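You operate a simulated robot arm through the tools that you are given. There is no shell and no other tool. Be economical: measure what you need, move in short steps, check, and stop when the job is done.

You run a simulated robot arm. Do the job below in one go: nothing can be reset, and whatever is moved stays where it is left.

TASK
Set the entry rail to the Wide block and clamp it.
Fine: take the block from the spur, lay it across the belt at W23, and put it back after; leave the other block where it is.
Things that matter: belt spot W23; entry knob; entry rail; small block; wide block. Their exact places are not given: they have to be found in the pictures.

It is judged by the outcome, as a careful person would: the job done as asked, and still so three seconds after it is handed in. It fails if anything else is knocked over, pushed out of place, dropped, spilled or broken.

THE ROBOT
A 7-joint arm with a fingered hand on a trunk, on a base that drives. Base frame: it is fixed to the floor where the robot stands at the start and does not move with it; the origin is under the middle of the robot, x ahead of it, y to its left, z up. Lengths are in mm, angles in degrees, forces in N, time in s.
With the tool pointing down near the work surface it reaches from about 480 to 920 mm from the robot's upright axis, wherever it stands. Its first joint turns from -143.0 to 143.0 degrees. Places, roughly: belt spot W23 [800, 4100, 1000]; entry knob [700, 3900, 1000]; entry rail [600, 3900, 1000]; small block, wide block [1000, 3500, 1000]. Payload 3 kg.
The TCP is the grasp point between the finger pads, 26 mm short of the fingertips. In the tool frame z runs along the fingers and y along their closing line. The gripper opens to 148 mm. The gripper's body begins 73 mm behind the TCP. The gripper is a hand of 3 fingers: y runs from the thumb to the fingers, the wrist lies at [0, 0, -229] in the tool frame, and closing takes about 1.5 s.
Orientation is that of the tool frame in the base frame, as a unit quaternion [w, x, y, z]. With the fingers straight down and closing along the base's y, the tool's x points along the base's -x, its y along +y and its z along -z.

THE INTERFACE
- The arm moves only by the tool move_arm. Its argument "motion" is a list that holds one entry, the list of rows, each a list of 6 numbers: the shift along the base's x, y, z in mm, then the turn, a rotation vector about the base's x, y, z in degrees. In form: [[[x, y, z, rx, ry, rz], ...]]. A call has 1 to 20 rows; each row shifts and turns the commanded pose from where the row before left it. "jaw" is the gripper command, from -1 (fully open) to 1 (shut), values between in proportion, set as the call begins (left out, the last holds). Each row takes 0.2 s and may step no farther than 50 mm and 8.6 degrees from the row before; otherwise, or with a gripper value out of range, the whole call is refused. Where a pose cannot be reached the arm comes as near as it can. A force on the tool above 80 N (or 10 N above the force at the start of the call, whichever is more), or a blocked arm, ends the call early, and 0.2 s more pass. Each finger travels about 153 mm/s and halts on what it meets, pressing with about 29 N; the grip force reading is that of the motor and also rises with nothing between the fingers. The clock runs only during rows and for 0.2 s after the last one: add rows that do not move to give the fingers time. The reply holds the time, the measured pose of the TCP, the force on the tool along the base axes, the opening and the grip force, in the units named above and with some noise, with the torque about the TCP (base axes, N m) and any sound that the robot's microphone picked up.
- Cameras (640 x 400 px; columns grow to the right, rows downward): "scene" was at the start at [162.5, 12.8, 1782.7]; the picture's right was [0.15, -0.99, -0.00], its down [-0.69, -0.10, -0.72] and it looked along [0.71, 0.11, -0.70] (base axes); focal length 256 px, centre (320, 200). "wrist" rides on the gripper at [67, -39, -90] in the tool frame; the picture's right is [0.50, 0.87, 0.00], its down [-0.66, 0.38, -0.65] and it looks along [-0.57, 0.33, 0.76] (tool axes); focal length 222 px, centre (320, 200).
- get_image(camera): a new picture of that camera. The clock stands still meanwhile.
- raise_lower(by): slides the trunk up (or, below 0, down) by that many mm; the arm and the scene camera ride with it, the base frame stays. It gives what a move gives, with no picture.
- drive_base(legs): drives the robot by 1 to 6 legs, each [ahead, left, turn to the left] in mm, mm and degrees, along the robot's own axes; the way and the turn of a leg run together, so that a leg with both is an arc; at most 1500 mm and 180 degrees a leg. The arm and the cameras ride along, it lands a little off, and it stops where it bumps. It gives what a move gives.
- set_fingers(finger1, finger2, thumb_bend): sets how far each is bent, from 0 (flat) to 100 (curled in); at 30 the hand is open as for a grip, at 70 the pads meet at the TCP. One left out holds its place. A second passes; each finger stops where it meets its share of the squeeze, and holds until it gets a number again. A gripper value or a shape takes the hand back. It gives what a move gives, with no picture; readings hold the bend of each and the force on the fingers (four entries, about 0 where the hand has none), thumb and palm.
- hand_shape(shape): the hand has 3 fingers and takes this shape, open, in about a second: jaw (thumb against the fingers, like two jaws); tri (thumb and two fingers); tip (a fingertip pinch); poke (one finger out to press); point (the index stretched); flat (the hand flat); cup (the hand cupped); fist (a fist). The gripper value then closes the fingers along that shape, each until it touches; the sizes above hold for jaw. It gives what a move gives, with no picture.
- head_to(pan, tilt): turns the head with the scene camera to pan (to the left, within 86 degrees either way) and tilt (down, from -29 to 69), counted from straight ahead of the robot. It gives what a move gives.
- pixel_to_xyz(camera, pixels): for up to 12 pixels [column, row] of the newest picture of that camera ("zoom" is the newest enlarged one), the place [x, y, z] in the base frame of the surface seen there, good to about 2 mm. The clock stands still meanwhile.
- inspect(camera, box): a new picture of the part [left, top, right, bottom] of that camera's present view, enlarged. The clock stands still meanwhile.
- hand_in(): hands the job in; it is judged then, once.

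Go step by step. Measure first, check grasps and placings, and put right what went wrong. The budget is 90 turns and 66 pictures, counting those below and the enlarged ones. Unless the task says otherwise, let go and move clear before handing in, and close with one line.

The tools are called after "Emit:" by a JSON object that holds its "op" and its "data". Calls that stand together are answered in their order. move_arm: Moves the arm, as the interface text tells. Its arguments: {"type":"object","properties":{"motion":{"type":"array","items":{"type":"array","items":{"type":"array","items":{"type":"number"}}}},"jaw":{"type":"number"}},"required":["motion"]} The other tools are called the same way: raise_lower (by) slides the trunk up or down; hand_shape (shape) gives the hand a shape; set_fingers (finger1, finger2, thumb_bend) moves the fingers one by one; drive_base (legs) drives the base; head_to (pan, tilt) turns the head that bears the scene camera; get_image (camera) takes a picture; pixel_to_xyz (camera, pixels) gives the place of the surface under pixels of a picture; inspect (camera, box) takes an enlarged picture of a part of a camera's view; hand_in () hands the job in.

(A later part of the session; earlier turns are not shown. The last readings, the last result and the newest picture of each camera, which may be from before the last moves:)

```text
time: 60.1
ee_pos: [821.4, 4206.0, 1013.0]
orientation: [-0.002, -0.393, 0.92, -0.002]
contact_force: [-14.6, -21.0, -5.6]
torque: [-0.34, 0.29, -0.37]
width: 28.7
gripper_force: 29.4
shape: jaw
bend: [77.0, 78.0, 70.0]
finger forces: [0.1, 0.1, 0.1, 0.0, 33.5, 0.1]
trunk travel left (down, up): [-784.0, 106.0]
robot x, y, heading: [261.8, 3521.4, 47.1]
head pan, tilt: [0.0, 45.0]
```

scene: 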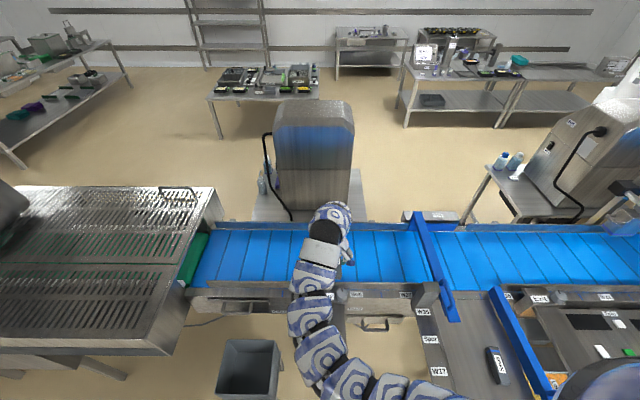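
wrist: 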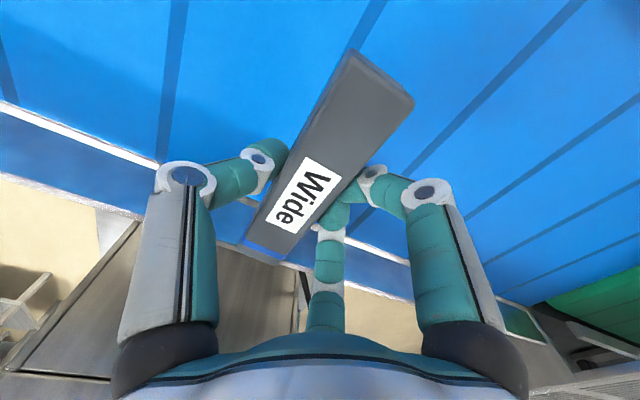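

A 25 N push back along the belt normal: the block's end touches the far rail. I back off and look.

Emit:
{"op": "move_arm", "data": {"motion": [[[-2.7, -3, 0, 0, 0, 0], [-1.4, -1.5, 0, 0, 0, 0], [0, 0, 0, 0, 0, 0]]]}}

Emit:
{"op": "get_image", "data": {"camera": "wrist"}}

Emit:
{"op": "pixel_to_xyz", "data": {"camera": "wrist", "pixels": [[242, 248], [276, 260], [350, 58], [407, 96], [110, 160], [395, 270], [230, 232]]}}

Emit:
{"op": "inspect", "data": {"camera": "scene", "box": [240, 170, 400, 290]}}

```text
time: 60.9
ee_pos: [819.4, 4206.6, 1015.7]
orientation: [0.0, -0.393, 0.92, -0.001]
contact_force: [-5.1, -4.4, -1.1]
torque: [-0.03, 0.07, -0.13]
width: 28.7
gripper_force: 29.1
shape: jaw
bend: [77.0, 78.0, 70.0]
finger forces: [0.0, 0.0, 0.0, 0.0, 31.8, 0.0]
trunk travel left (down, up): [-784.0, 106.0]
robot x, y, heading: [259.0, 3521.2, 46.9]
head pan, tilt: [0.0, 45.0]
```

```text
36 pictures are left
```

wrist: 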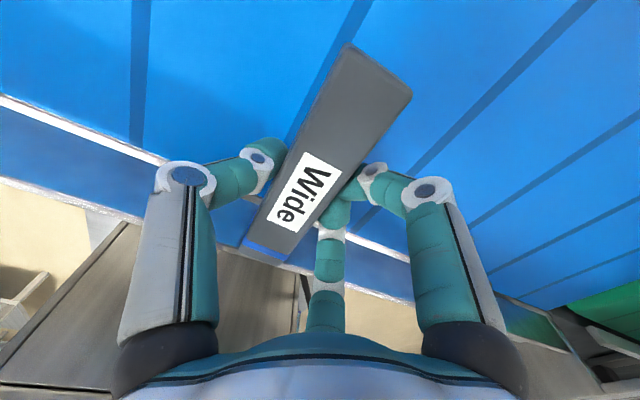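

```text
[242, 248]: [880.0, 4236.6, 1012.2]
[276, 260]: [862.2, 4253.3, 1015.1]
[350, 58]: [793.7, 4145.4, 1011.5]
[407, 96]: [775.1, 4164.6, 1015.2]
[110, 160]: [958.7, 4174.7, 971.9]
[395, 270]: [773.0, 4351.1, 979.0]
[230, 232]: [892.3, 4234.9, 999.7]
```

```text
3.33 times, centred on (320, 230) of scene
```

zoom: 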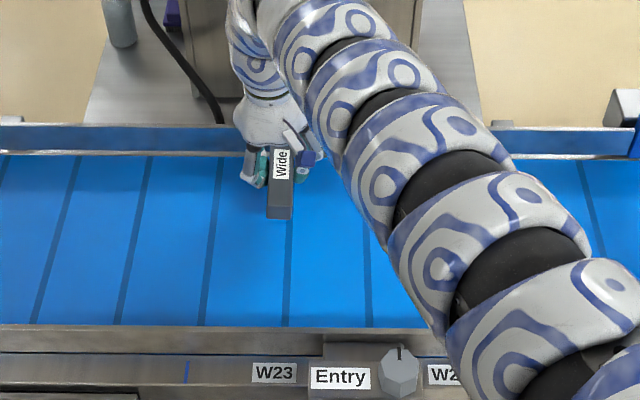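

Block end touches the rail at n≈3697 and is at l=2258, right on W23. I back off 3 mm more and lower it to the belt.

Emit:
{"op": "move_arm", "data": {"motion": [[[-2, -2.5, 0, 0, 0, 0], [-0.7, -1, 0, 0, 0, 0], [0, 0, 0, 0, 0, 0]]]}}

Emit:
{"op": "raise_lower", "data": {"by": -29}}

Emit:
{"op": "move_arm", "data": {"motion": [[[0, 0, -2, 0, 0, 0], [0, 0, 0, 0, 0, 0]]]}}

```text
time: 61.7
ee_pos: [816.6, 4203.1, 1013.1]
orientation: [-0.001, -0.393, 0.92, -0.001]
contact_force: [-0.1, 0.0, -2.4]
torque: [-0.01, 0.01, -0.01]
width: 28.6
gripper_force: 28.8
shape: jaw
bend: [77.0, 78.0, 70.0]
finger forces: [0.0, 0.0, 0.1, 0.0, 31.2, 0.1]
trunk travel left (down, up): [-784.0, 106.0]
robot x, y, heading: [260.3, 3518.2, 47.0]
head pan, tilt: [0.0, 45.0]
```

```text
time: 62.4
ee_pos: [815.7, 4203.3, 985.0]
orientation: [0.0, -0.393, 0.919, -0.002]
contact_force: [0.5, -0.5, -1.3]
torque: [-0.04, 0.01, 0.01]
width: 28.8
gripper_force: 29.0
shape: jaw
bend: [77.0, 78.0, 70.0]
finger forces: [0.0, 0.0, 0.1, 0.0, 31.3, 0.0]
trunk travel left (down, up): [-755.0, 135.0]
robot x, y, heading: [265.8, 3520.8, 47.1]
head pan, tilt: [0.0, 45.0]
```

```text
time: 63.0
ee_pos: [816.8, 4201.9, 980.7]
orientation: [-0.002, -0.394, 0.919, -0.001]
contact_force: [-0.1, -0.6, -1.3]
torque: [0.0, -0.03, -0.03]
width: 28.6
gripper_force: 29.0
shape: jaw
bend: [77.0, 78.0, 70.0]
finger forces: [0.1, 0.1, 0.1, 0.0, 31.2, 0.0]
trunk travel left (down, up): [-755.0, 135.0]
robot x, y, heading: [261.5, 3523.1, 46.9]
head pan, tilt: [0.0, 45.0]
```

No contact yet. I go down in small steps until the belt is felt.

Emit:
{"op": "move_arm", "data": {"motion": [[[0, 0, -1, 0, 0, 0], [0, 0, -1, 0, 0, 0], [0, 0, 0, 0, 0, 0]]]}}

Emit:
{"op": "get_image", "data": {"camera": "wrist"}}

Emit:
{"op": "pixel_to_xyz", "data": {"camera": "wrist", "pixels": [[242, 248], [276, 260], [350, 58], [395, 98], [300, 190], [340, 110], [300, 60], [420, 130]]}}

```text
time: 63.8
ee_pos: [816.9, 4202.0, 979.9]
orientation: [0.0, -0.393, 0.919, 0.0]
contact_force: [0.0, 0.1, 3.2]
torque: [-0.03, -0.11, 0.0]
width: 28.7
gripper_force: 28.7
shape: jaw
bend: [77.0, 78.0, 70.0]
finger forces: [0.1, 0.0, 0.1, 0.1, 31.6, 0.0]
trunk travel left (down, up): [-755.0, 135.0]
robot x, y, heading: [261.9, 3520.1, 47.0]
head pan, tilt: [0.0, 45.0]
```

```text
34 pictures are left
```

wrist: 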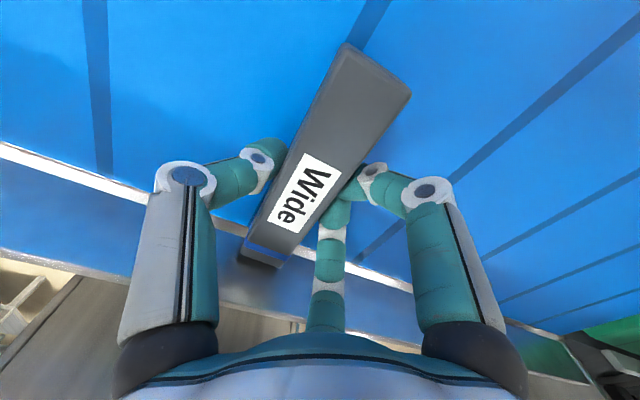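

```text
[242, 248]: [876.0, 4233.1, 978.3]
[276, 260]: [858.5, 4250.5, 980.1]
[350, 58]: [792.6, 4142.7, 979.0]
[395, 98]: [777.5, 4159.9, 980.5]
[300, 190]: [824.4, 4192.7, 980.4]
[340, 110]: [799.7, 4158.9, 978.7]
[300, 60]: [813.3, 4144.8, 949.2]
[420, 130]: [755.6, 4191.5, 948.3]
```

The belt is felt (about 4.5 N) with the block's top at z 980. I open the jaw and rise.

Emit:
{"op": "move_arm", "data": {"motion": [[[0, 0, 0, 0, 0, 0], [0, 0, 0, 0, 0, 0], [0, 0, 0, 0, 0, 0], [0, 0, 0, 0, 0, 0], [0, 0, 15, 0, 0, 0], [0, 0, 30, 0, 0, 0], [0, 0, 30, 0, 0, 0], [-10, -10, 30, 0, 0, 0], [0, 0, 0, 0, 0, 0]]], "jaw": 0}}

Emit:
{"op": "get_image", "data": {"camera": "wrist"}}

Emit:
{"op": "inspect", "data": {"camera": "scene", "box": [240, 190, 440, 370]}}

```text
time: 65.8
ee_pos: [806.6, 4192.7, 1084.3]
orientation: [-0.002, -0.393, 0.92, -0.002]
contact_force: [-0.6, 1.1, 0.5]
torque: [0.02, -0.01, 0.04]
width: 73.7
gripper_force: 0.1
shape: jaw
bend: [36.0, 36.0, 70.0]
finger forces: [0.0, 0.0, 0.1, 0.0, 0.0, 0.1]
trunk travel left (down, up): [-755.0, 135.0]
robot x, y, heading: [262.0, 3519.5, 46.9]
head pan, tilt: [0.0, 45.0]
```

```text
33 pictures are left
```

wrist: 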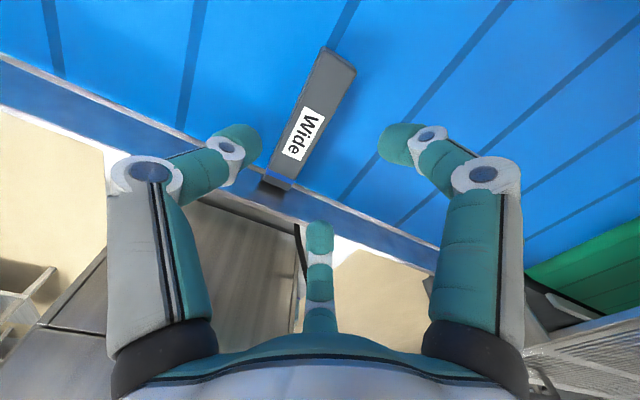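

```text
2.22 times, centred on (340, 280) of scene
```

zoom: 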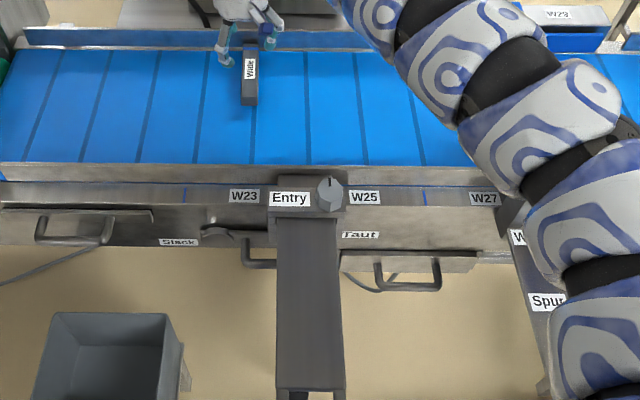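

The Wide block lies square across the belt at W23 (zoom 250,75). Next I put the closed hand outside the near rail, left of the Entry housing, to test whether the rail slides.

Emit:
{"op": "move_arm", "data": {"motion": [[[-29, -27, 0, 0, 0, 0], [-29, -27, 0, 0, 0, 0], [-29, -27, 0, 0, 0, 0], [-29, -27, 0, 0, 0, 0], [-29, -27, 0, 0, 0, 0], [-29, -27, 0, 0, 0, 0], [-28, -27, 0, 0, 0, 0], [0, 0, 0, 0, 0, 0]]], "jaw": 1}}

Emit:
{"op": "get_image", "data": {"camera": "wrist"}}

```text
time: 67.6
ee_pos: [646.9, 4138.5, 1023.7]
orientation: [-0.002, -0.394, 0.919, -0.003]
contact_force: [-0.1, -0.6, 0.6]
torque: [0.01, 0.07, 0.04]
width: 0.1
gripper_force: 29.5
shape: jaw
bend: [70.0, 70.0, 70.0]
finger forces: [0.0, 0.0, 0.0, 0.0, 0.0, 0.0]
out of reach, approached as far as the arm can: row 3, 4, 5, 6, 7
trunk travel left (down, up): [-755.0, 135.0]
robot x, y, heading: [260.9, 3521.0, 47.1]
head pan, tilt: [0.0, 45.0]
```

```text
31 pictures are left
```

wrist: 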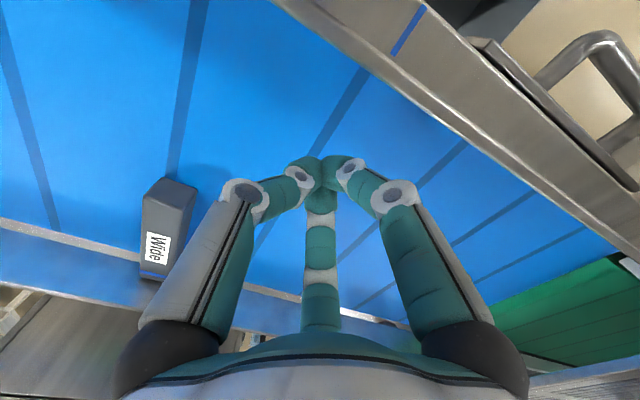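

The arm sank and drifted because of its inner limit. I raise the trunk again before going on.

Emit:
{"op": "raise_lower", "data": {"by": 130}}

Emit:
{"op": "move_arm", "data": {"motion": [[[-7, -22.5, -10, 0, 0, 0], [-7, -22.5, -10, 0, 0, 0], [-7, -22.5, -10, 0, 0, 0], [-7, -22.5, -10, 0, 0, 0], [-7, -22.5, 0, 0, 0, 0], [-8, -22.5, 0, 0, 0, 0], [0, 0, 0, 0, 0, 0]]]}}

```text
time: 69.2
ee_pos: [647.0, 4138.3, 1153.4]
orientation: [-0.002, -0.393, 0.919, -0.003]
contact_force: [0.5, 0.2, -0.1]
torque: [0.0, 0.01, -0.02]
width: 0.0
gripper_force: 29.0
shape: jaw
bend: [70.0, 70.0, 70.0]
finger forces: [0.0, 0.0, 0.1, 0.1, 0.1, 0.0]
trunk travel left (down, up): [-885.0, 5.0]
robot x, y, heading: [263.9, 3520.9, 46.9]
head pan, tilt: [0.0, 45.0]
```

```text
time: 70.8
ee_pos: [623.7, 4080.4, 1070.7]
orientation: [-0.002, -0.393, 0.92, -0.002]
contact_force: [0.3, 0.2, 0.8]
torque: [0.02, 0.02, 0.03]
width: 0.0
gripper_force: 29.6
shape: jaw
bend: [70.0, 70.0, 70.0]
finger forces: [0.1, 0.0, 0.0, 0.1, 0.0, 0.0]
out of reach, approached as far as the arm can: row 1, 2, 3, 4, 5, 6
trunk travel left (down, up): [-885.0, 5.0]
robot x, y, heading: [260.5, 3519.3, 46.9]
head pan, tilt: [0.0, 45.0]
```

I'm at the arm's inner limit; I back the base off 70 mm, which also brings the closed hand outside the rail.

Emit:
{"op": "drive_base", "data": {"legs": [[-75, 0, 0]]}}

Emit:
{"op": "get_image", "data": {"camera": "wrist"}}

Emit:
{"op": "get_image", "data": {"camera": "scene"}}

```text
time: 71.8
ee_pos: [572.1, 4024.2, 1070.7]
orientation: [-0.002, -0.393, 0.92, -0.003]
contact_force: [-0.1, 0.2, 0.1]
torque: [0.05, -0.04, -0.02]
width: 0.1
gripper_force: 28.9
shape: jaw
bend: [70.0, 70.0, 70.0]
finger forces: [0.1, 0.1, 0.0, 0.0, 0.1, 0.0]
trunk travel left (down, up): [-885.0, 5.0]
robot x, y, heading: [210.8, 3464.3, 47.1]
head pan, tilt: [0.0, 45.0]
```

```text
30 pictures are left
```

wrist: 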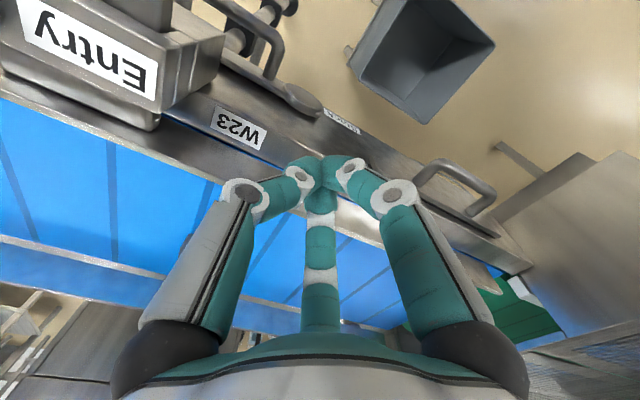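

```text
29 pictures are left
```

scene: 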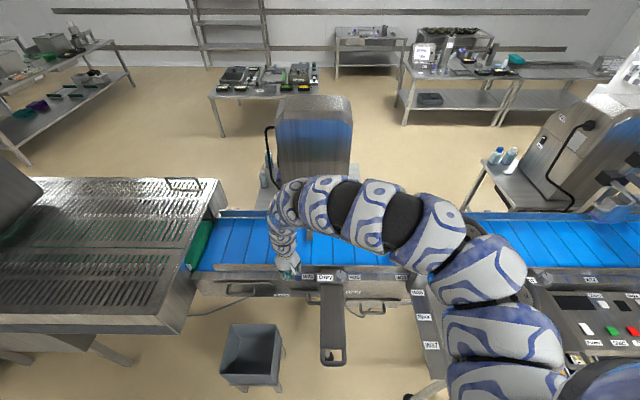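

The closed hand is outside the rail, left of label W23 (235,128). I shift slightly right and lower the fingertips to rail height.

Emit:
{"op": "move_arm", "data": {"motion": [[[10, -9, -10, 0, 0, 0], [9, -9, -20, 0, 0, 0], [0, 0, -20, 0, 0, 0], [0, 0, -20, 0, 0, 0], [0, 0, -9, 0, 0, 0], [0, 0, 0, 0, 0, 0]]]}}

Emit:
{"op": "get_image", "data": {"camera": "wrist"}}

```text
time: 73.2
ee_pos: [591.9, 4006.8, 991.3]
orientation: [-0.002, -0.393, 0.919, -0.003]
contact_force: [0.7, -0.7, -0.6]
torque: [-0.02, 0.02, -0.03]
width: 0.0
gripper_force: 29.6
shape: jaw
bend: [70.0, 70.0, 70.0]
finger forces: [0.1, 0.0, 0.0, 0.1, 0.1, 0.0]
trunk travel left (down, up): [-885.0, 5.0]
robot x, y, heading: [212.6, 3464.3, 47.0]
head pan, tilt: [0.0, 45.0]
```

```text
28 pictures are left
```

wrist: 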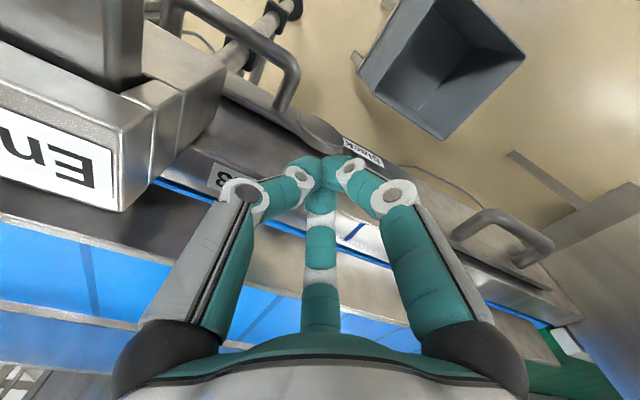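

The fingertips are beside the rail. I push along the belt normal in 5 mm steps and watch the force.

Emit:
{"op": "move_arm", "data": {"motion": [[[3.4, 3.65, 0, 0, 0, 0], [3.4, 3.65, 0, 0, 0, 0], [3.4, 3.65, 0, 0, 0, 0], [3.4, 3.65, 0, 0, 0, 0], [3.4, 3.65, 0, 0, 0, 0], [3.4, 3.65, 0, 0, 0, 0], [3.4, 3.65, 0, 0, 0, 0], [3.4, 3.65, 0, 0, 0, 0], [0, 0, 0, 0, 0, 0]]]}}

Emit:
{"op": "move_arm", "data": {"motion": [[[3.4, 3.65, 0, 0, 0, 0], [3.4, 3.65, 0, 0, 0, 0], [3.4, 3.65, 0, 0, 0, 0], [3.4, 3.65, 0, 0, 0, 0], [0, 0, 0, 0, 0, 0]]]}}

```text
time: 75.2
ee_pos: [619.9, 4037.9, 992.5]
orientation: [-0.002, -0.393, 0.92, -0.002]
contact_force: [-0.3, -0.5, 0.1]
torque: [0.07, -0.03, -0.01]
width: 0.0
gripper_force: 29.0
shape: jaw
bend: [70.0, 70.0, 74.0]
finger forces: [0.1, 0.0, 0.1, 0.0, 0.0, 0.0]
trunk travel left (down, up): [-885.0, 5.0]
robot x, y, heading: [210.2, 3469.4, 46.9]
head pan, tilt: [0.0, 45.0]
```

```text
time: 76.5
ee_pos: [630.1, 4048.6, 992.8]
orientation: [-0.002, -0.393, 0.919, -0.004]
contact_force: [-24.3, -19.2, 13.9]
torque: [0.55, -0.04, 0.16]
width: 0.0
gripper_force: 29.1
shape: jaw
bend: [70.0, 70.0, 76.0]
finger forces: [12.8, 27.4, 0.1, 0.0, 0.0, 0.0]
trunk travel left (down, up): [-885.0, 5.0]
robot x, y, heading: [214.3, 3469.5, 47.2]
head pan, tilt: [0.0, 45.0]
```

Contact: about 31 N along the push. I check whether the rail has moved.

Emit:
{"op": "inspect", "data": {"camera": "scene", "box": [220, 230, 400, 370]}}

Emit:
{"op": "get_image", "data": {"camera": "wrist"}}

```text
2.86 times, centred on (310, 300) of scene
```

zoom: 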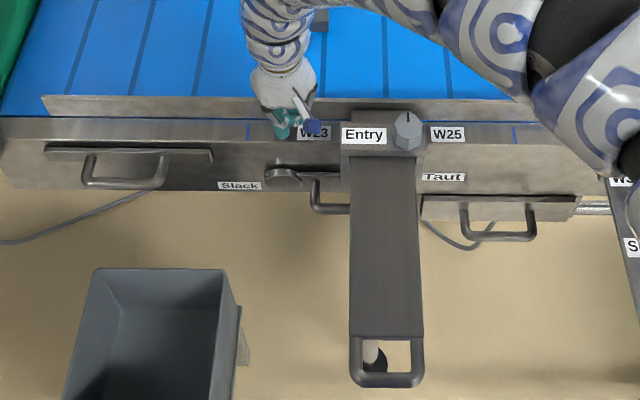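

```text
26 pictures are left
```

wrist: 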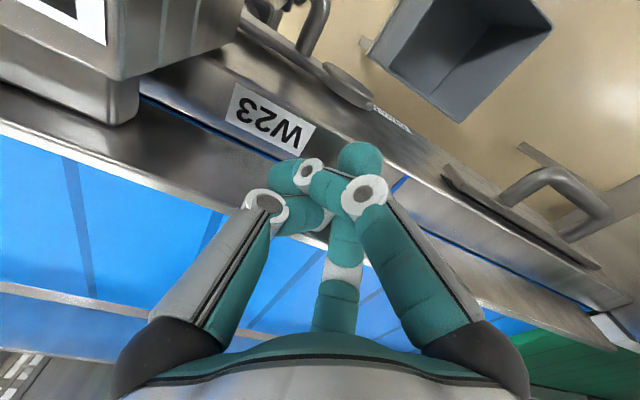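

The rail seems unmoved. I measure the handle and rail to be sure.

Emit:
{"op": "pixel_to_xyz", "data": {"camera": "zoom", "pixels": [[387, 380], [385, 333], [120, 105], [408, 120], [408, 140], [397, 128], [420, 128], [390, 270]]}}

```text
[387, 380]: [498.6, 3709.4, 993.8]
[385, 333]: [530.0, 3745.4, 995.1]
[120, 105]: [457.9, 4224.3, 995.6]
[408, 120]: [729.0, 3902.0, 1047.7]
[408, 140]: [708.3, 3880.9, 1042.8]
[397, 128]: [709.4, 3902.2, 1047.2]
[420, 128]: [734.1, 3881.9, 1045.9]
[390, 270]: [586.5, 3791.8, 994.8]
```

The rail has not moved (handle still n≈3051), so the knob is clamped and must be loosened first. I back off, rise and go over the knob at about (719,3891).

Emit:
{"op": "move_arm", "data": {"motion": [[[-8, -8.5, 0, 0, 0, 0], [-8, -8.5, 0, 0, 0, 0], [-4, -4, 20, 0, 0, 0], [0, 0, 40, 0, 0, 0], [0, 0, 40, 0, 0, 0], [0, 0, 0, 0, 0, 0]]]}}

Emit:
{"op": "move_arm", "data": {"motion": [[[27, -34, 0, 0, 0, 0], [27, -34, 0, 0, 0, 0], [27, -34, 0, 0, 0, 0], [27, -34, 0, 0, 0, 0], [0, 0, 0, 0, 0, 0]]], "jaw": 0}}

Emit:
{"op": "get_image", "data": {"camera": "wrist"}}

```text
time: 77.8
ee_pos: [615.2, 4030.6, 1089.7]
orientation: [-0.003, -0.392, 0.92, -0.002]
contact_force: [0.0, 0.3, -0.4]
torque: [0.03, 0.0, -0.01]
width: 0.1
gripper_force: 29.3
shape: jaw
bend: [70.0, 70.0, 76.0]
finger forces: [0.1, 0.0, 0.0, 0.0, 0.0, 0.1]
out of reach, approached as far as the arm can: row 5
trunk travel left (down, up): [-885.0, 5.0]
robot x, y, heading: [211.5, 3463.9, 47.0]
head pan, tilt: [0.0, 45.0]
```

```text
time: 79.0
ee_pos: [750.0, 3951.3, 1070.3]
orientation: [-0.004, -0.393, 0.92, -0.004]
contact_force: [-0.2, -0.6, -0.4]
torque: [-0.03, -0.02, 0.01]
width: 74.0
gripper_force: 0.1
shape: jaw
bend: [36.0, 36.0, 70.0]
finger forces: [0.1, 0.1, 0.0, 0.0, 0.0, 0.0]
out of reach, approached as far as the arm can: row 1, 2, 3, 4
trunk travel left (down, up): [-885.0, 5.0]
robot x, y, heading: [210.2, 3468.4, 47.0]
head pan, tilt: [0.0, 45.0]
```

```text
25 pictures are left
```

wrist: 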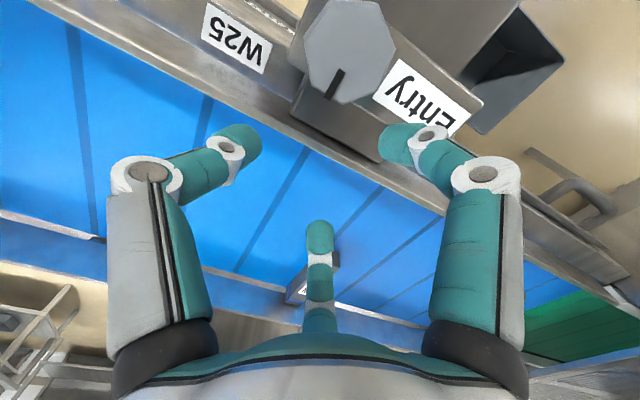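

The knob is seen at (348,50), mark at (336,83). I'm again at the inner limit, so I back the base 70 mm and measure the knob.

Emit:
{"op": "pixel_to_xyz", "data": {"camera": "wrist", "pixels": [[348, 52], [312, 10], [378, 5], [308, 65], [345, 103], [392, 55], [336, 83], [330, 97]]}}

Emit:
{"op": "drive_base", "data": {"legs": [[-70, 0, 0]]}}

```text
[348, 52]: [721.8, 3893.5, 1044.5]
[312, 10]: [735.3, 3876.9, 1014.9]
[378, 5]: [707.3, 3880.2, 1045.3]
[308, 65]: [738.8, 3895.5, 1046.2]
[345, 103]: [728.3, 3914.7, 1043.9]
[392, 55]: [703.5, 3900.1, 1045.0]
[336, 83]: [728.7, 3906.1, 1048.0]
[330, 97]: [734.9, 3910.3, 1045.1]
```

```text
time: 80.1
ee_pos: [701.4, 3899.9, 1070.8]
orientation: [-0.004, -0.393, 0.92, -0.005]
contact_force: [-0.8, -0.6, -0.3]
torque: [0.01, -0.02, 0.0]
width: 73.8
gripper_force: 0.1
shape: jaw
bend: [36.0, 36.0, 70.0]
finger forces: [0.0, 0.0, 0.1, 0.0, 0.1, 0.0]
trunk travel left (down, up): [-885.0, 5.0]
robot x, y, heading: [163.6, 3413.8, 46.8]
head pan, tilt: [0.0, 45.0]
```

Knob centre is (720.5,3894), top z 1046, about 38 mm across. I rise, centre on it and come down with fingers astride.

Emit:
{"op": "move_arm", "data": {"motion": [[[0, 0, 25, 0, 0, 0], [9.5, -3, 0, 0, 0, 0], [9.5, -3, 0, 0, 0, 0], [0, 0, 0, 0, 0, 0]]], "jaw": -0.2}}

Emit:
{"op": "get_image", "data": {"camera": "wrist"}}

```text
time: 81.1
ee_pos: [728.5, 3904.7, 1084.6]
orientation: [-0.004, -0.394, 0.919, -0.005]
contact_force: [0.4, 0.3, 0.2]
torque: [0.01, 0.0, 0.03]
width: 88.3
gripper_force: 0.1
shape: jaw
bend: [32.0, 32.0, 70.0]
finger forces: [0.0, 0.0, 0.1, 0.0, 0.0, 0.1]
out of reach, approached as far as the arm can: row 1
trunk travel left (down, up): [-885.0, 5.0]
robot x, y, heading: [163.8, 3413.1, 46.8]
head pan, tilt: [0.0, 45.0]
```

```text
24 pictures are left
```

wrist: 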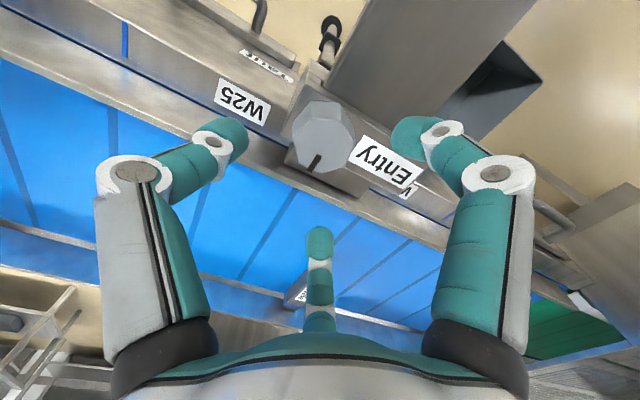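

The knob (322,135) is centred between thumb and fingers, slightly toward the robot. I lower and shift onto it, stopping at TCP z 1049.

Emit:
{"op": "move_arm", "data": {"motion": [[[-4, -5, -12, 0, 0, 0], [-4, -5.7, -12, 0, 0, 0], [0, 0, -11, 0, 0, 0], [0, 0, 0, 0, 0, 0]]]}}

Emit:
{"op": "get_image", "data": {"camera": "wrist"}}

```text
time: 82.1
ee_pos: [718.5, 3894.1, 1049.6]
orientation: [-0.004, -0.394, 0.919, -0.004]
contact_force: [0.2, 0.2, -0.4]
torque: [-0.02, 0.01, -0.02]
width: 88.1
gripper_force: 0.0
shape: jaw
bend: [32.0, 32.0, 70.0]
finger forces: [0.0, 0.0, 0.0, 0.1, 0.1, 0.0]
trunk travel left (down, up): [-885.0, 5.0]
robot x, y, heading: [163.6, 3416.1, 47.2]
head pan, tilt: [0.0, 45.0]
```

```text
23 pictures are left
```

wrist: 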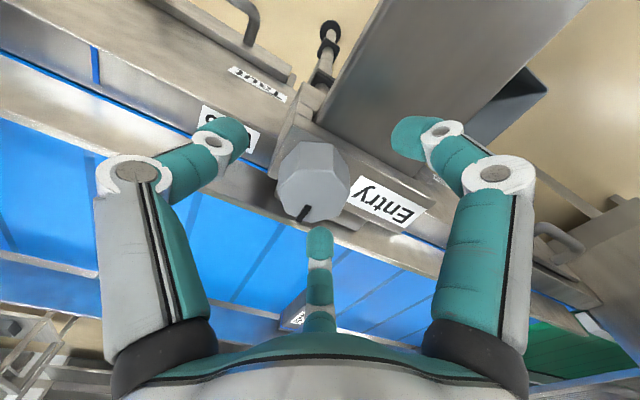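

Astride the knob. I close on it.

Emit:
{"op": "move_arm", "data": {"motion": [[[0, 0, 0, 0, 0, 0], [0, 0, 0, 0, 0, 0], [0, 0, 0, 0, 0, 0], [0, 0, 0, 0, 0, 0], [0, 0, 0, 0, 0, 0], [0, 0, 0, 0, 0, 0]]], "jaw": 1}}

Emit:
{"op": "get_image", "data": {"camera": "wrist"}}

```text
time: 83.5
ee_pos: [719.2, 3895.2, 1049.3]
orientation: [-0.004, -0.393, 0.92, -0.005]
contact_force: [-1.9, -2.3, -6.2]
torque: [-0.02, 0.03, -0.02]
width: 36.2
gripper_force: 28.9
shape: jaw
bend: [75.0, 76.0, 70.0]
finger forces: [26.3, 25.3, 0.0, 0.1, 26.2, 0.0]
trunk travel left (down, up): [-885.0, 5.0]
robot x, y, heading: [161.4, 3414.2, 47.2]
head pan, tilt: [0.0, 45.0]
```

```text
22 pictures are left
```

wrist: 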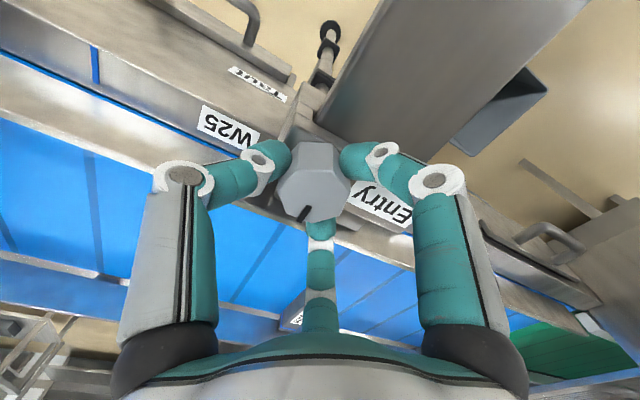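

Firm three-finger grip on the knob (36 mm). I turn it counter-clockwise by 40° and check the torque.

Emit:
{"op": "move_arm", "data": {"motion": [[[0, 0, 0, 0, 0, 8], [0, 0, 0, 0, 0, 8], [0, 0, 0, 0, 0, 8], [0, 0, 0, 0, 0, 8], [0, 0, 0, 0, 0, 8], [0, 0, 0, 0, 0, 0]]]}}

```text
time: 84.9
ee_pos: [719.2, 3893.6, 1049.3]
orientation: [-0.004, -0.684, 0.729, -0.006]
contact_force: [1.3, -9.9, -6.7]
torque: [-0.27, -0.03, -0.06]
width: 35.5
gripper_force: 29.2
shape: jaw
bend: [75.0, 76.0, 70.0]
finger forces: [30.9, 24.1, 0.0, 0.0, 28.6, 0.0]
trunk travel left (down, up): [-885.0, 5.0]
robot x, y, heading: [165.0, 3413.0, 46.9]
head pan, tilt: [0.0, 45.0]
```

It turned with little torque. I continue another 48°.

Emit:
{"op": "move_arm", "data": {"motion": [[[0, 0, 0, 0, 0, 8], [0, 0, 0, 0, 0, 8], [0, 0, 0, 0, 0, 8], [0, 0, 0, 0, 0, 8], [0, 0, 0, 0, 0, 8], [0, 0, 0, 0, 0, 8], [0, 0, 0, 0, 0, 0]]]}}

Emit:
{"op": "get_image", "data": {"camera": "wrist"}}

Emit:
{"op": "inspect", "data": {"camera": "scene", "box": [260, 210, 400, 320]}}

```text
time: 86.5
ee_pos: [721.0, 3893.1, 1049.2]
orientation: [0.0, 0.922, -0.388, 0.006]
contact_force: [10.3, -12.1, -7.3]
torque: [-0.23, -0.36, -0.07]
width: 35.4
gripper_force: 29.2
shape: jaw
bend: [75.0, 76.0, 70.0]
finger forces: [33.1, 21.9, 0.0, 0.0, 27.5, 0.0]
trunk travel left (down, up): [-885.0, 5.0]
robot x, y, heading: [166.0, 3413.4, 46.9]
head pan, tilt: [0.0, 45.0]
```

```text
21 pictures are left
```

wrist: 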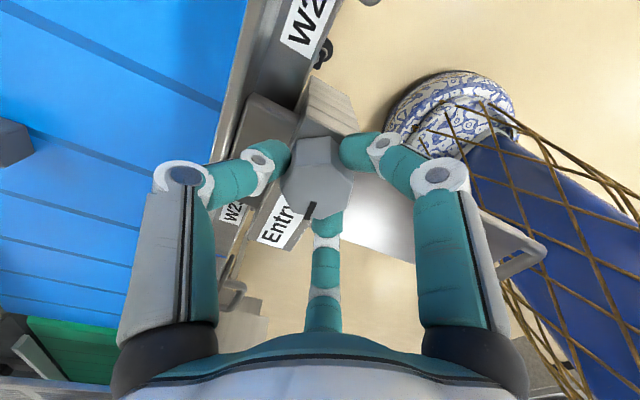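

```text
3.64 times, centred on (330, 265) of scene
```

zoom: 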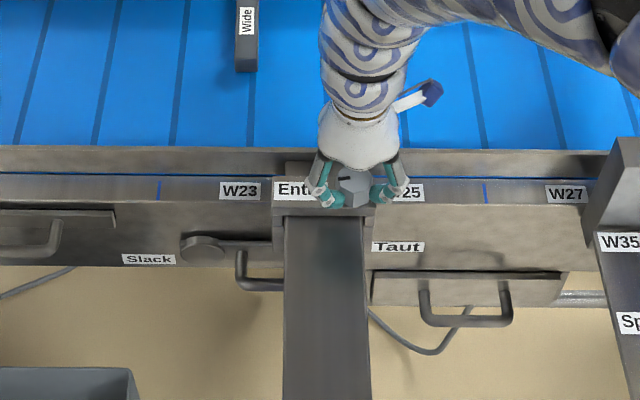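

The mark now points left along the belt, turned about 88°. I release, rise, and return to the rail's outer side to try the push.

Emit:
{"op": "move_arm", "data": {"motion": [[[0, 0, 0, 0, 0, 0], [0, 0, 0, 0, 0, 0], [0, 0, 0, 0, 0, 0], [0, 0, 15, 0, 0, 0], [0, 0, 20, 0, 0, 0], [0, 0, 0, 0, 0, 0]]], "jaw": -0.2}}

Emit:
{"op": "move_arm", "data": {"motion": [[[-29.3, 31.6, 0, 0, 0, 0], [-29.3, 31.6, 0, 0, 0, 0], [-29.3, 31.6, 0, 0, 0, 0], [-29.3, 31.6, 0, 0, 0, 0], [0, 0, 0, 0, 0, 0], [0, 0, 0, 0, 0, 0], [0, 0, 0, 0, 0, 0]]], "jaw": 1}}

Emit:
{"op": "get_image", "data": {"camera": "scene"}}

```text
time: 87.9
ee_pos: [723.1, 3901.3, 1078.8]
orientation: [0.0, 0.922, -0.388, 0.007]
contact_force: [-0.4, -0.3, 0.2]
torque: [0.0, -0.03, -0.01]
width: 88.3
gripper_force: 0.0
shape: jaw
bend: [32.0, 32.0, 70.0]
finger forces: [0.1, 0.0, 0.1, 0.0, 0.1, 0.0]
out of reach, approached as far as the arm can: row 5
trunk travel left (down, up): [-885.0, 5.0]
robot x, y, heading: [162.3, 3414.7, 46.9]
head pan, tilt: [0.0, 45.0]
```

```text
time: 89.5
ee_pos: [606.0, 4024.0, 1077.2]
orientation: [0.0, 0.922, -0.387, 0.007]
contact_force: [-0.7, -0.6, -0.3]
torque: [-0.01, 0.02, 0.05]
width: 0.0
gripper_force: 29.0
shape: jaw
bend: [70.0, 70.0, 70.0]
finger forces: [0.1, 0.0, 0.1, 0.1, 0.0, 0.1]
trunk travel left (down, up): [-885.0, 5.0]
robot x, y, heading: [162.7, 3413.2, 47.2]
head pan, tilt: [0.0, 45.0]
```

```text
19 pictures are left
```

scene: 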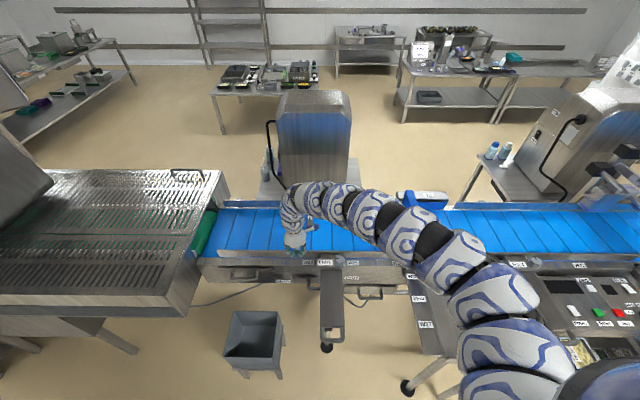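

I'm outside the rail at n≈3355. I back 25 mm, lower, then push gently in 5 mm steps.

Emit:
{"op": "move_arm", "data": {"motion": [[[0, 0, -20, 0, 0, 0], [-10, -11, -15, 0, 0, 0], [-10, -11, -20, 0, 0, 0], [0, 0, -20, 0, 0, 0], [0, 0, -14, 0, 0, 0], [0, 0, 0, 0, 0, 0]]]}}

Emit:
{"op": "move_arm", "data": {"motion": [[[3.4, 3.65, 0, 0, 0, 0], [3.4, 3.65, 0, 0, 0, 0], [3.4, 3.65, 0, 0, 0, 0], [3.4, 3.65, 0, 0, 0, 0], [3.4, 3.65, 0, 0, 0, 0], [3.4, 3.65, 0, 0, 0, 0], [3.4, 3.65, 0, 0, 0, 0], [3.4, 3.65, 0, 0, 0, 0], [3.4, 3.65, 0, 0, 0, 0], [3.4, 3.65, 0, 0, 0, 0], [3.4, 3.65, 0, 0, 0, 0], [3.4, 3.65, 0, 0, 0, 0], [0, 0, 0, 0, 0, 0]]]}}

Emit:
{"op": "inspect", "data": {"camera": "scene", "box": [220, 200, 400, 350]}}

```text
time: 90.9
ee_pos: [585.8, 4004.7, 988.6]
orientation: [0.0, 0.921, -0.389, 0.006]
contact_force: [0.5, 0.6, -0.1]
torque: [-0.01, -0.01, 0.01]
width: 0.2
gripper_force: 28.9
shape: jaw
bend: [70.0, 70.0, 70.0]
finger forces: [0.0, 0.0, 0.1, 0.1, 0.1, 0.1]
trunk travel left (down, up): [-885.0, 5.0]
robot x, y, heading: [163.1, 3415.1, 46.8]
head pan, tilt: [0.0, 45.0]
```

```text
time: 93.7
ee_pos: [626.4, 4047.3, 988.2]
orientation: [0.001, 0.922, -0.388, 0.006]
contact_force: [-1.9, -3.5, 1.6]
torque: [0.08, -0.07, -0.02]
width: 0.0
gripper_force: 28.7
shape: jaw
bend: [70.0, 70.0, 70.0]
finger forces: [0.0, 0.0, 0.1, 0.0, 3.3, 0.0]
trunk travel left (down, up): [-885.0, 5.0]
robot x, y, heading: [165.5, 3419.9, 47.0]
head pan, tilt: [0.0, 45.0]
```

```text
2.67 times, centred on (310, 275) of scene
```

zoom: 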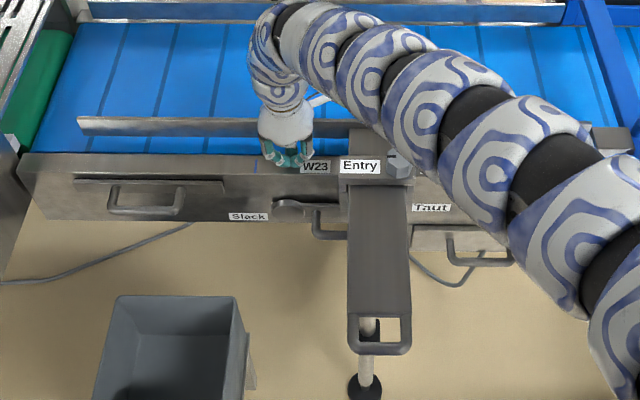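

The rail now slides with only ~4 N. I measure how far it still has to go to the block.

Emit:
{"op": "pixel_to_xyz", "data": {"camera": "zoom", "pixels": [[130, 118], [130, 122], [130, 130], [380, 350], [270, 90], [392, 155]]}}

```text
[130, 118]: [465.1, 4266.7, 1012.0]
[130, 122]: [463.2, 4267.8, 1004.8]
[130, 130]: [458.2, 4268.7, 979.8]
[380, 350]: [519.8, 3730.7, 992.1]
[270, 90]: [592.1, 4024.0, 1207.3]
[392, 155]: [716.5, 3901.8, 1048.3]
```

About 125 mm remain. The base's reach would run out, so I drive 80 mm ahead with the hand pushing the loose rail along, then continue with the arm.

Emit:
{"op": "drive_base", "data": {"legs": [[80, 0, 0]]}}

Emit:
{"op": "inspect", "data": {"camera": "scene", "box": [220, 200, 400, 350]}}

Emit:
{"op": "pixel_to_xyz", "data": {"camera": "scene", "pixels": [[320, 200]]}}

```text
time: 94.7
ee_pos: [681.7, 4107.6, 987.3]
orientation: [0.001, 0.922, -0.388, 0.006]
contact_force: [-0.4, -0.6, 0.5]
torque: [-0.01, 0.02, -0.01]
width: 0.0
gripper_force: 29.2
shape: jaw
bend: [70.0, 70.0, 70.0]
finger forces: [0.0, 0.1, 0.0, 0.0, 0.1, 0.0]
trunk travel left (down, up): [-885.0, 5.0]
robot x, y, heading: [217.3, 3472.6, 47.0]
head pan, tilt: [0.0, 45.0]
```

```text
2.67 times, centred on (310, 275) of scene
```

zoom: 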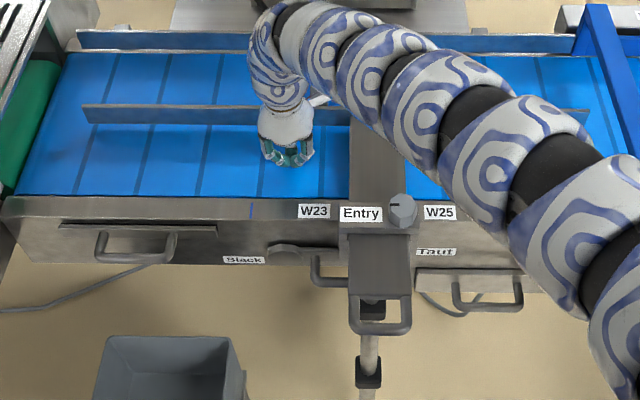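

```text
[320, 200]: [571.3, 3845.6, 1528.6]
```

The rail followed. I measure the rail again.

Emit:
{"op": "pixel_to_xyz", "data": {"camera": "zoom", "pixels": [[120, 106], [120, 112], [230, 108], [380, 330], [320, 112], [400, 200], [397, 199], [405, 208]]}}

```text
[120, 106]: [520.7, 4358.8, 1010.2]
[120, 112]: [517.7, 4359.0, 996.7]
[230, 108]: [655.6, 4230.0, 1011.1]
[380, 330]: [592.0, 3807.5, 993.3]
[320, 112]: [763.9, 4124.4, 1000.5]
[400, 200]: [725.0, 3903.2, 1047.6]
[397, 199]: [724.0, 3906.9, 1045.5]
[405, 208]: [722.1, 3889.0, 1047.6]
```

Remaining gap is about 22 mm plus the block's slack. I push on slowly and watch the force.

Emit:
{"op": "move_arm", "data": {"motion": [[[3.4, 3.65, 0, 0, 0, 0], [3.4, 3.65, 0, 0, 0, 0], [3.4, 3.65, 0, 0, 0, 0], [3.4, 3.65, 0, 0, 0, 0], [3.4, 3.65, 0, 0, 0, 0], [3.4, 3.65, 0, 0, 0, 0], [3.4, 3.65, 0, 0, 0, 0], [3.4, 3.65, 0, 0, 0, 0], [0, 0, 0, 0, 0, 0]]]}}

Emit:
{"op": "move_arm", "data": {"motion": [[[1.4, 1.5, 0, 0, 0, 0], [1.4, 1.5, 0, 0, 0, 0], [1.4, 1.5, 0, 0, 0, 0], [0, 0, 0, 0, 0, 0]]]}}

```text
time: 96.7
ee_pos: [707.8, 4134.0, 989.0]
orientation: [0.0, 0.921, -0.388, 0.007]
contact_force: [-1.3, -3.4, 2.4]
torque: [0.19, -0.14, -0.02]
width: 0.0
gripper_force: 28.4
shape: jaw
bend: [70.0, 70.0, 70.0]
finger forces: [0.0, 0.0, 0.1, 0.1, 4.1, 0.0]
trunk travel left (down, up): [-885.0, 5.0]
robot x, y, heading: [219.5, 3469.4, 47.2]
head pan, tilt: [0.0, 45.0]
```

```text
time: 97.7
ee_pos: [711.4, 4137.0, 988.7]
orientation: [0.0, 0.922, -0.388, 0.006]
contact_force: [-2.8, -2.4, 2.9]
torque: [0.14, -0.12, 0.03]
width: 0.0
gripper_force: 28.8
shape: jaw
bend: [70.0, 70.0, 70.0]
finger forces: [0.1, 0.0, 0.1, 0.1, 3.8, 0.0]
trunk travel left (down, up): [-885.0, 5.0]
robot x, y, heading: [221.5, 3473.0, 47.0]
head pan, tilt: [0.0, 45.0]
```

Still only sliding friction (~4 N). I go on in 2 mm steps.

Emit:
{"op": "move_arm", "data": {"motion": [[[1.4, 1.5, 0, 0, 0, 0], [1.4, 1.5, 0, 0, 0, 0], [1.4, 1.5, 0, 0, 0, 0], [1.4, 1.5, 0, 0, 0, 0], [0, 0, 0, 0, 0, 0]]]}}

Emit:
{"op": "inspect", "data": {"camera": "scene", "box": [220, 200, 400, 350]}}

```text
time: 98.9
ee_pos: [713.1, 4137.8, 990.3]
orientation: [0.0, 0.922, -0.388, 0.006]
contact_force: [-0.6, -0.9, 2.9]
torque: [0.07, -0.12, 0.04]
width: 0.0
gripper_force: 28.8
shape: jaw
bend: [70.0, 70.0, 70.0]
finger forces: [0.1, 0.1, 0.0, 0.0, 3.1, 0.1]
out of reach, approached as far as the arm can: row 1, 3
trunk travel left (down, up): [-885.0, 5.0]
robot x, y, heading: [215.4, 3472.7, 47.1]
head pan, tilt: [0.0, 45.0]
```

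```text
2.67 times, centred on (310, 275) of scene
```

zoom: 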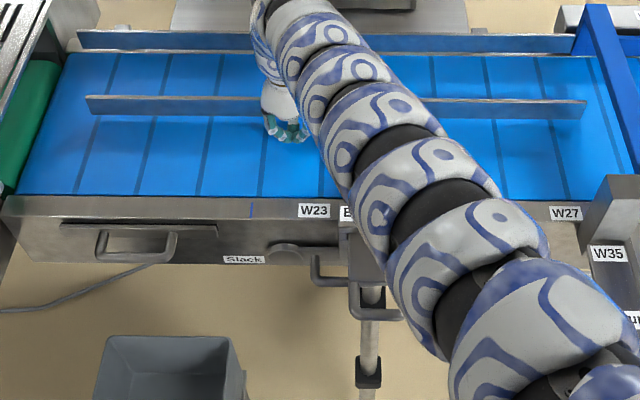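

The arm is at its outer reach. I pull the hand back 65 mm and drive 60 mm ahead to get reach again.

Emit:
{"op": "move_arm", "data": {"motion": [[[-15, -16, 0, 0, 0, 0], [-15, -16, 0, 0, 0, 0], [-15, -16, 0, 0, 0, 0], [0, 0, 0, 0, 0, 0]]]}}

Emit:
{"op": "drive_base", "data": {"legs": [[60, 0, 0]]}}

```text
time: 99.9
ee_pos: [669.2, 4092.3, 990.2]
orientation: [-0.001, 0.921, -0.388, 0.007]
contact_force: [0.1, -0.2, 0.3]
torque: [-0.01, -0.02, -0.02]
width: 0.0
gripper_force: 28.9
shape: jaw
bend: [70.0, 70.0, 70.0]
finger forces: [0.0, 0.1, 0.1, 0.0, 0.1, 0.1]
trunk travel left (down, up): [-885.0, 5.0]
robot x, y, heading: [216.3, 3475.6, 46.9]
head pan, tilt: [0.0, 45.0]
```

```text
time: 100.9
ee_pos: [710.0, 4137.3, 990.5]
orientation: [0.001, 0.922, -0.388, 0.006]
contact_force: [0.3, -0.1, -0.2]
torque: [0.0, 0.01, -0.03]
width: 0.1
gripper_force: 29.2
shape: jaw
bend: [70.0, 70.0, 70.0]
finger forces: [0.1, 0.1, 0.0, 0.0, 0.0, 0.1]
trunk travel left (down, up): [-885.0, 5.0]
robot x, y, heading: [257.7, 3517.7, 47.0]
head pan, tilt: [0.0, 45.0]
```

Just short of contact again. I push in 2 mm steps.

Emit:
{"op": "move_arm", "data": {"motion": [[[1.4, 1.5, 0, 0, 0, 0], [1.4, 1.5, 0, 0, 0, 0], [1.4, 1.5, 0, 0, 0, 0], [1.4, 1.5, 0, 0, 0, 0], [1.4, 1.5, 0, 0, 0, 0], [0, 0, 0, 0, 0, 0]]]}}

Emit:
{"op": "move_arm", "data": {"motion": [[[1.4, 1.5, 0, 0, 0, 0], [1.4, 1.5, 0, 0, 0, 0], [1.4, 1.5, 0, 0, 0, 0], [0, 0, 0, 0, 0, 0]]]}}

```text
time: 102.3
ee_pos: [716.5, 4144.2, 992.3]
orientation: [-0.001, 0.921, -0.388, 0.007]
contact_force: [-3.1, -3.1, 2.3]
torque: [0.13, -0.19, 0.02]
width: 0.0
gripper_force: 28.8
shape: jaw
bend: [70.0, 70.0, 70.0]
finger forces: [0.0, 0.0, 0.0, 0.0, 4.4, 0.0]
trunk travel left (down, up): [-885.0, 5.0]
robot x, y, heading: [259.1, 3517.7, 47.2]
head pan, tilt: [0.0, 45.0]
```

```text
time: 103.3
ee_pos: [719.6, 4148.5, 991.8]
orientation: [-0.001, 0.922, -0.388, 0.006]
contact_force: [-9.5, -10.3, 7.6]
torque: [0.4, -0.38, -0.01]
width: 0.0
gripper_force: 29.3
shape: jaw
bend: [70.0, 70.0, 70.0]
finger forces: [0.0, 0.0, 0.0, 0.0, 15.4, 0.1]
trunk travel left (down, up): [-885.0, 5.0]
robot x, y, heading: [261.0, 3519.8, 47.5]
head pan, tilt: [0.0, 45.0]
```

Force rose to ~16 N. One more small step tells whether the block is seated on the far rail.

Emit:
{"op": "move_arm", "data": {"motion": [[[1, 1.1, 0, 0, 0, 0], [1, 1.1, 0, 0, 0, 0], [0, 0, 0, 0, 0, 0]]]}}

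Emit:
{"op": "inspect", "data": {"camera": "scene", "box": [240, 170, 380, 280]}}

Emit:
{"op": "get_image", "data": {"camera": "wrist"}}

```text
time: 104.1
ee_pos: [720.9, 4148.6, 992.4]
orientation: [-0.001, 0.922, -0.388, 0.007]
contact_force: [-15.6, -19.3, 10.8]
torque: [0.61, -0.63, -0.06]
width: 0.0
gripper_force: 28.8
shape: jaw
bend: [70.0, 70.0, 70.0]
finger forces: [0.1, 0.0, 0.1, 0.1, 26.4, 0.0]
trunk travel left (down, up): [-885.0, 5.0]
robot x, y, heading: [259.5, 3519.0, 47.0]
head pan, tilt: [0.0, 45.0]
```

```text
3.64 times, centred on (310, 225) of scene
```

zoom: 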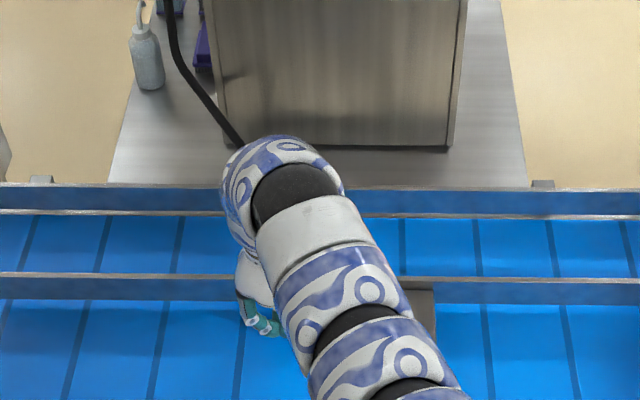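

```text
14 pictures are left
```

wrist: 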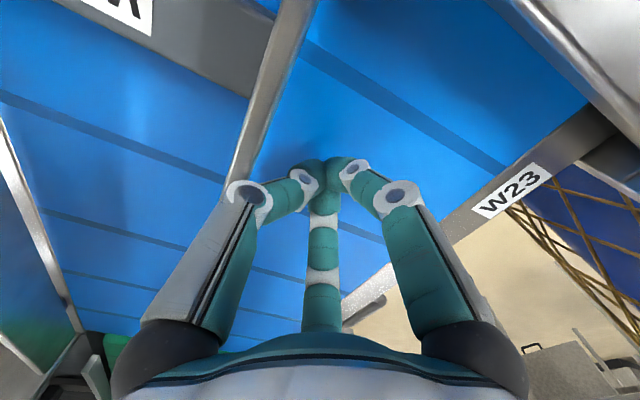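

25 N and stiff: rail, block and far rail are in contact. I back the hand off, rise, and drive back to bring the knob into reach.

Emit:
{"op": "move_arm", "data": {"motion": [[[-7, -7.5, 0, 0, 0, 0], [-14, -15, 0, 0, 0, 0], [-7, -7.5, 20, 0, 0, 0], [0, 0, 35, 0, 0, 0], [0, 0, 35, 0, 0, 0], [0, 0, 0, 0, 0, 0]]]}}

Emit:
{"op": "drive_base", "data": {"legs": [[-145, 0, 0]]}}

Emit:
{"op": "inspect", "data": {"camera": "scene", "box": [230, 190, 390, 310]}}

```text
time: 105.5
ee_pos: [693.6, 4120.5, 1079.5]
orientation: [0.001, 0.921, -0.389, 0.008]
contact_force: [-0.7, -0.1, 1.1]
torque: [0.02, 0.0, 0.01]
width: 0.1
gripper_force: 28.9
shape: jaw
bend: [70.0, 70.0, 70.0]
finger forces: [0.1, 0.0, 0.0, 0.1, 0.0, 0.1]
trunk travel left (down, up): [-885.0, 5.0]
robot x, y, heading: [256.0, 3515.0, 47.1]
head pan, tilt: [0.0, 45.0]
```

```text
time: 106.8
ee_pos: [593.9, 4012.9, 1079.2]
orientation: [-0.001, 0.922, -0.388, 0.007]
contact_force: [0.4, -0.5, -0.1]
torque: [0.03, -0.03, -0.02]
width: 0.0
gripper_force: 29.1
shape: jaw
bend: [70.0, 70.0, 70.0]
finger forces: [0.0, 0.1, 0.1, 0.0, 0.1, 0.0]
trunk travel left (down, up): [-885.0, 5.0]
robot x, y, heading: [160.9, 3411.7, 46.9]
head pan, tilt: [0.0, 45.0]
```

```text
3.33 times, centred on (310, 250) of scene
```

zoom: 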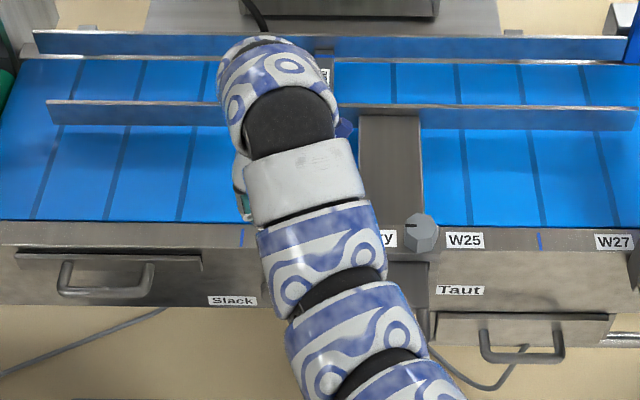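

The block stands between both rails (zoom 325,72). I move over the knob with the jaw opened.

Emit:
{"op": "move_arm", "data": {"motion": [[[31.5, -29.5, 0, 0, 0, 0], [31.5, -29.5, 0, 0, 0, 0], [31.5, -29, 0, 0, 0, 0], [31.5, -27, 0, 0, 0, 0], [0, 0, 0, 0, 0, 0], [0, 0, 0, 0, 0, 0]]], "jaw": -0.2}}

Emit:
{"op": "get_image", "data": {"camera": "wrist"}}

```text
time: 108.2
ee_pos: [728.4, 3925.0, 1056.1]
orientation: [0.001, 0.922, -0.388, 0.006]
contact_force: [-0.3, -1.3, 0.9]
torque: [-0.03, 0.02, -0.02]
width: 89.4
gripper_force: 0.1
shape: jaw
bend: [32.0, 32.0, 70.0]
finger forces: [0.6, 0.0, 0.0, 0.1, 0.1, 0.0]
out of reach, approached as far as the arm can: row 3, 4
trunk travel left (down, up): [-885.0, 5.0]
robot x, y, heading: [161.9, 3416.6, 47.2]
head pan, tilt: [0.0, 45.0]
```

```text
12 pictures are left
```

wrist: 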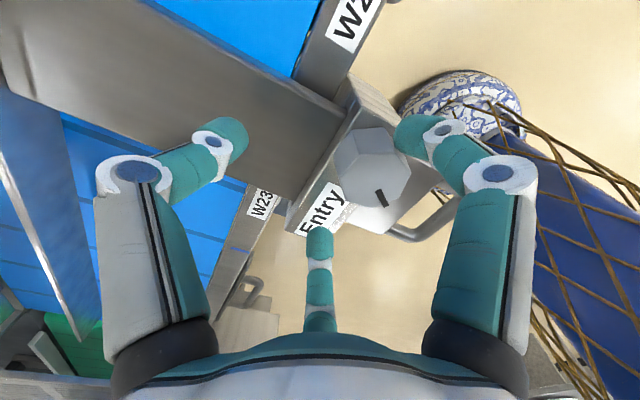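

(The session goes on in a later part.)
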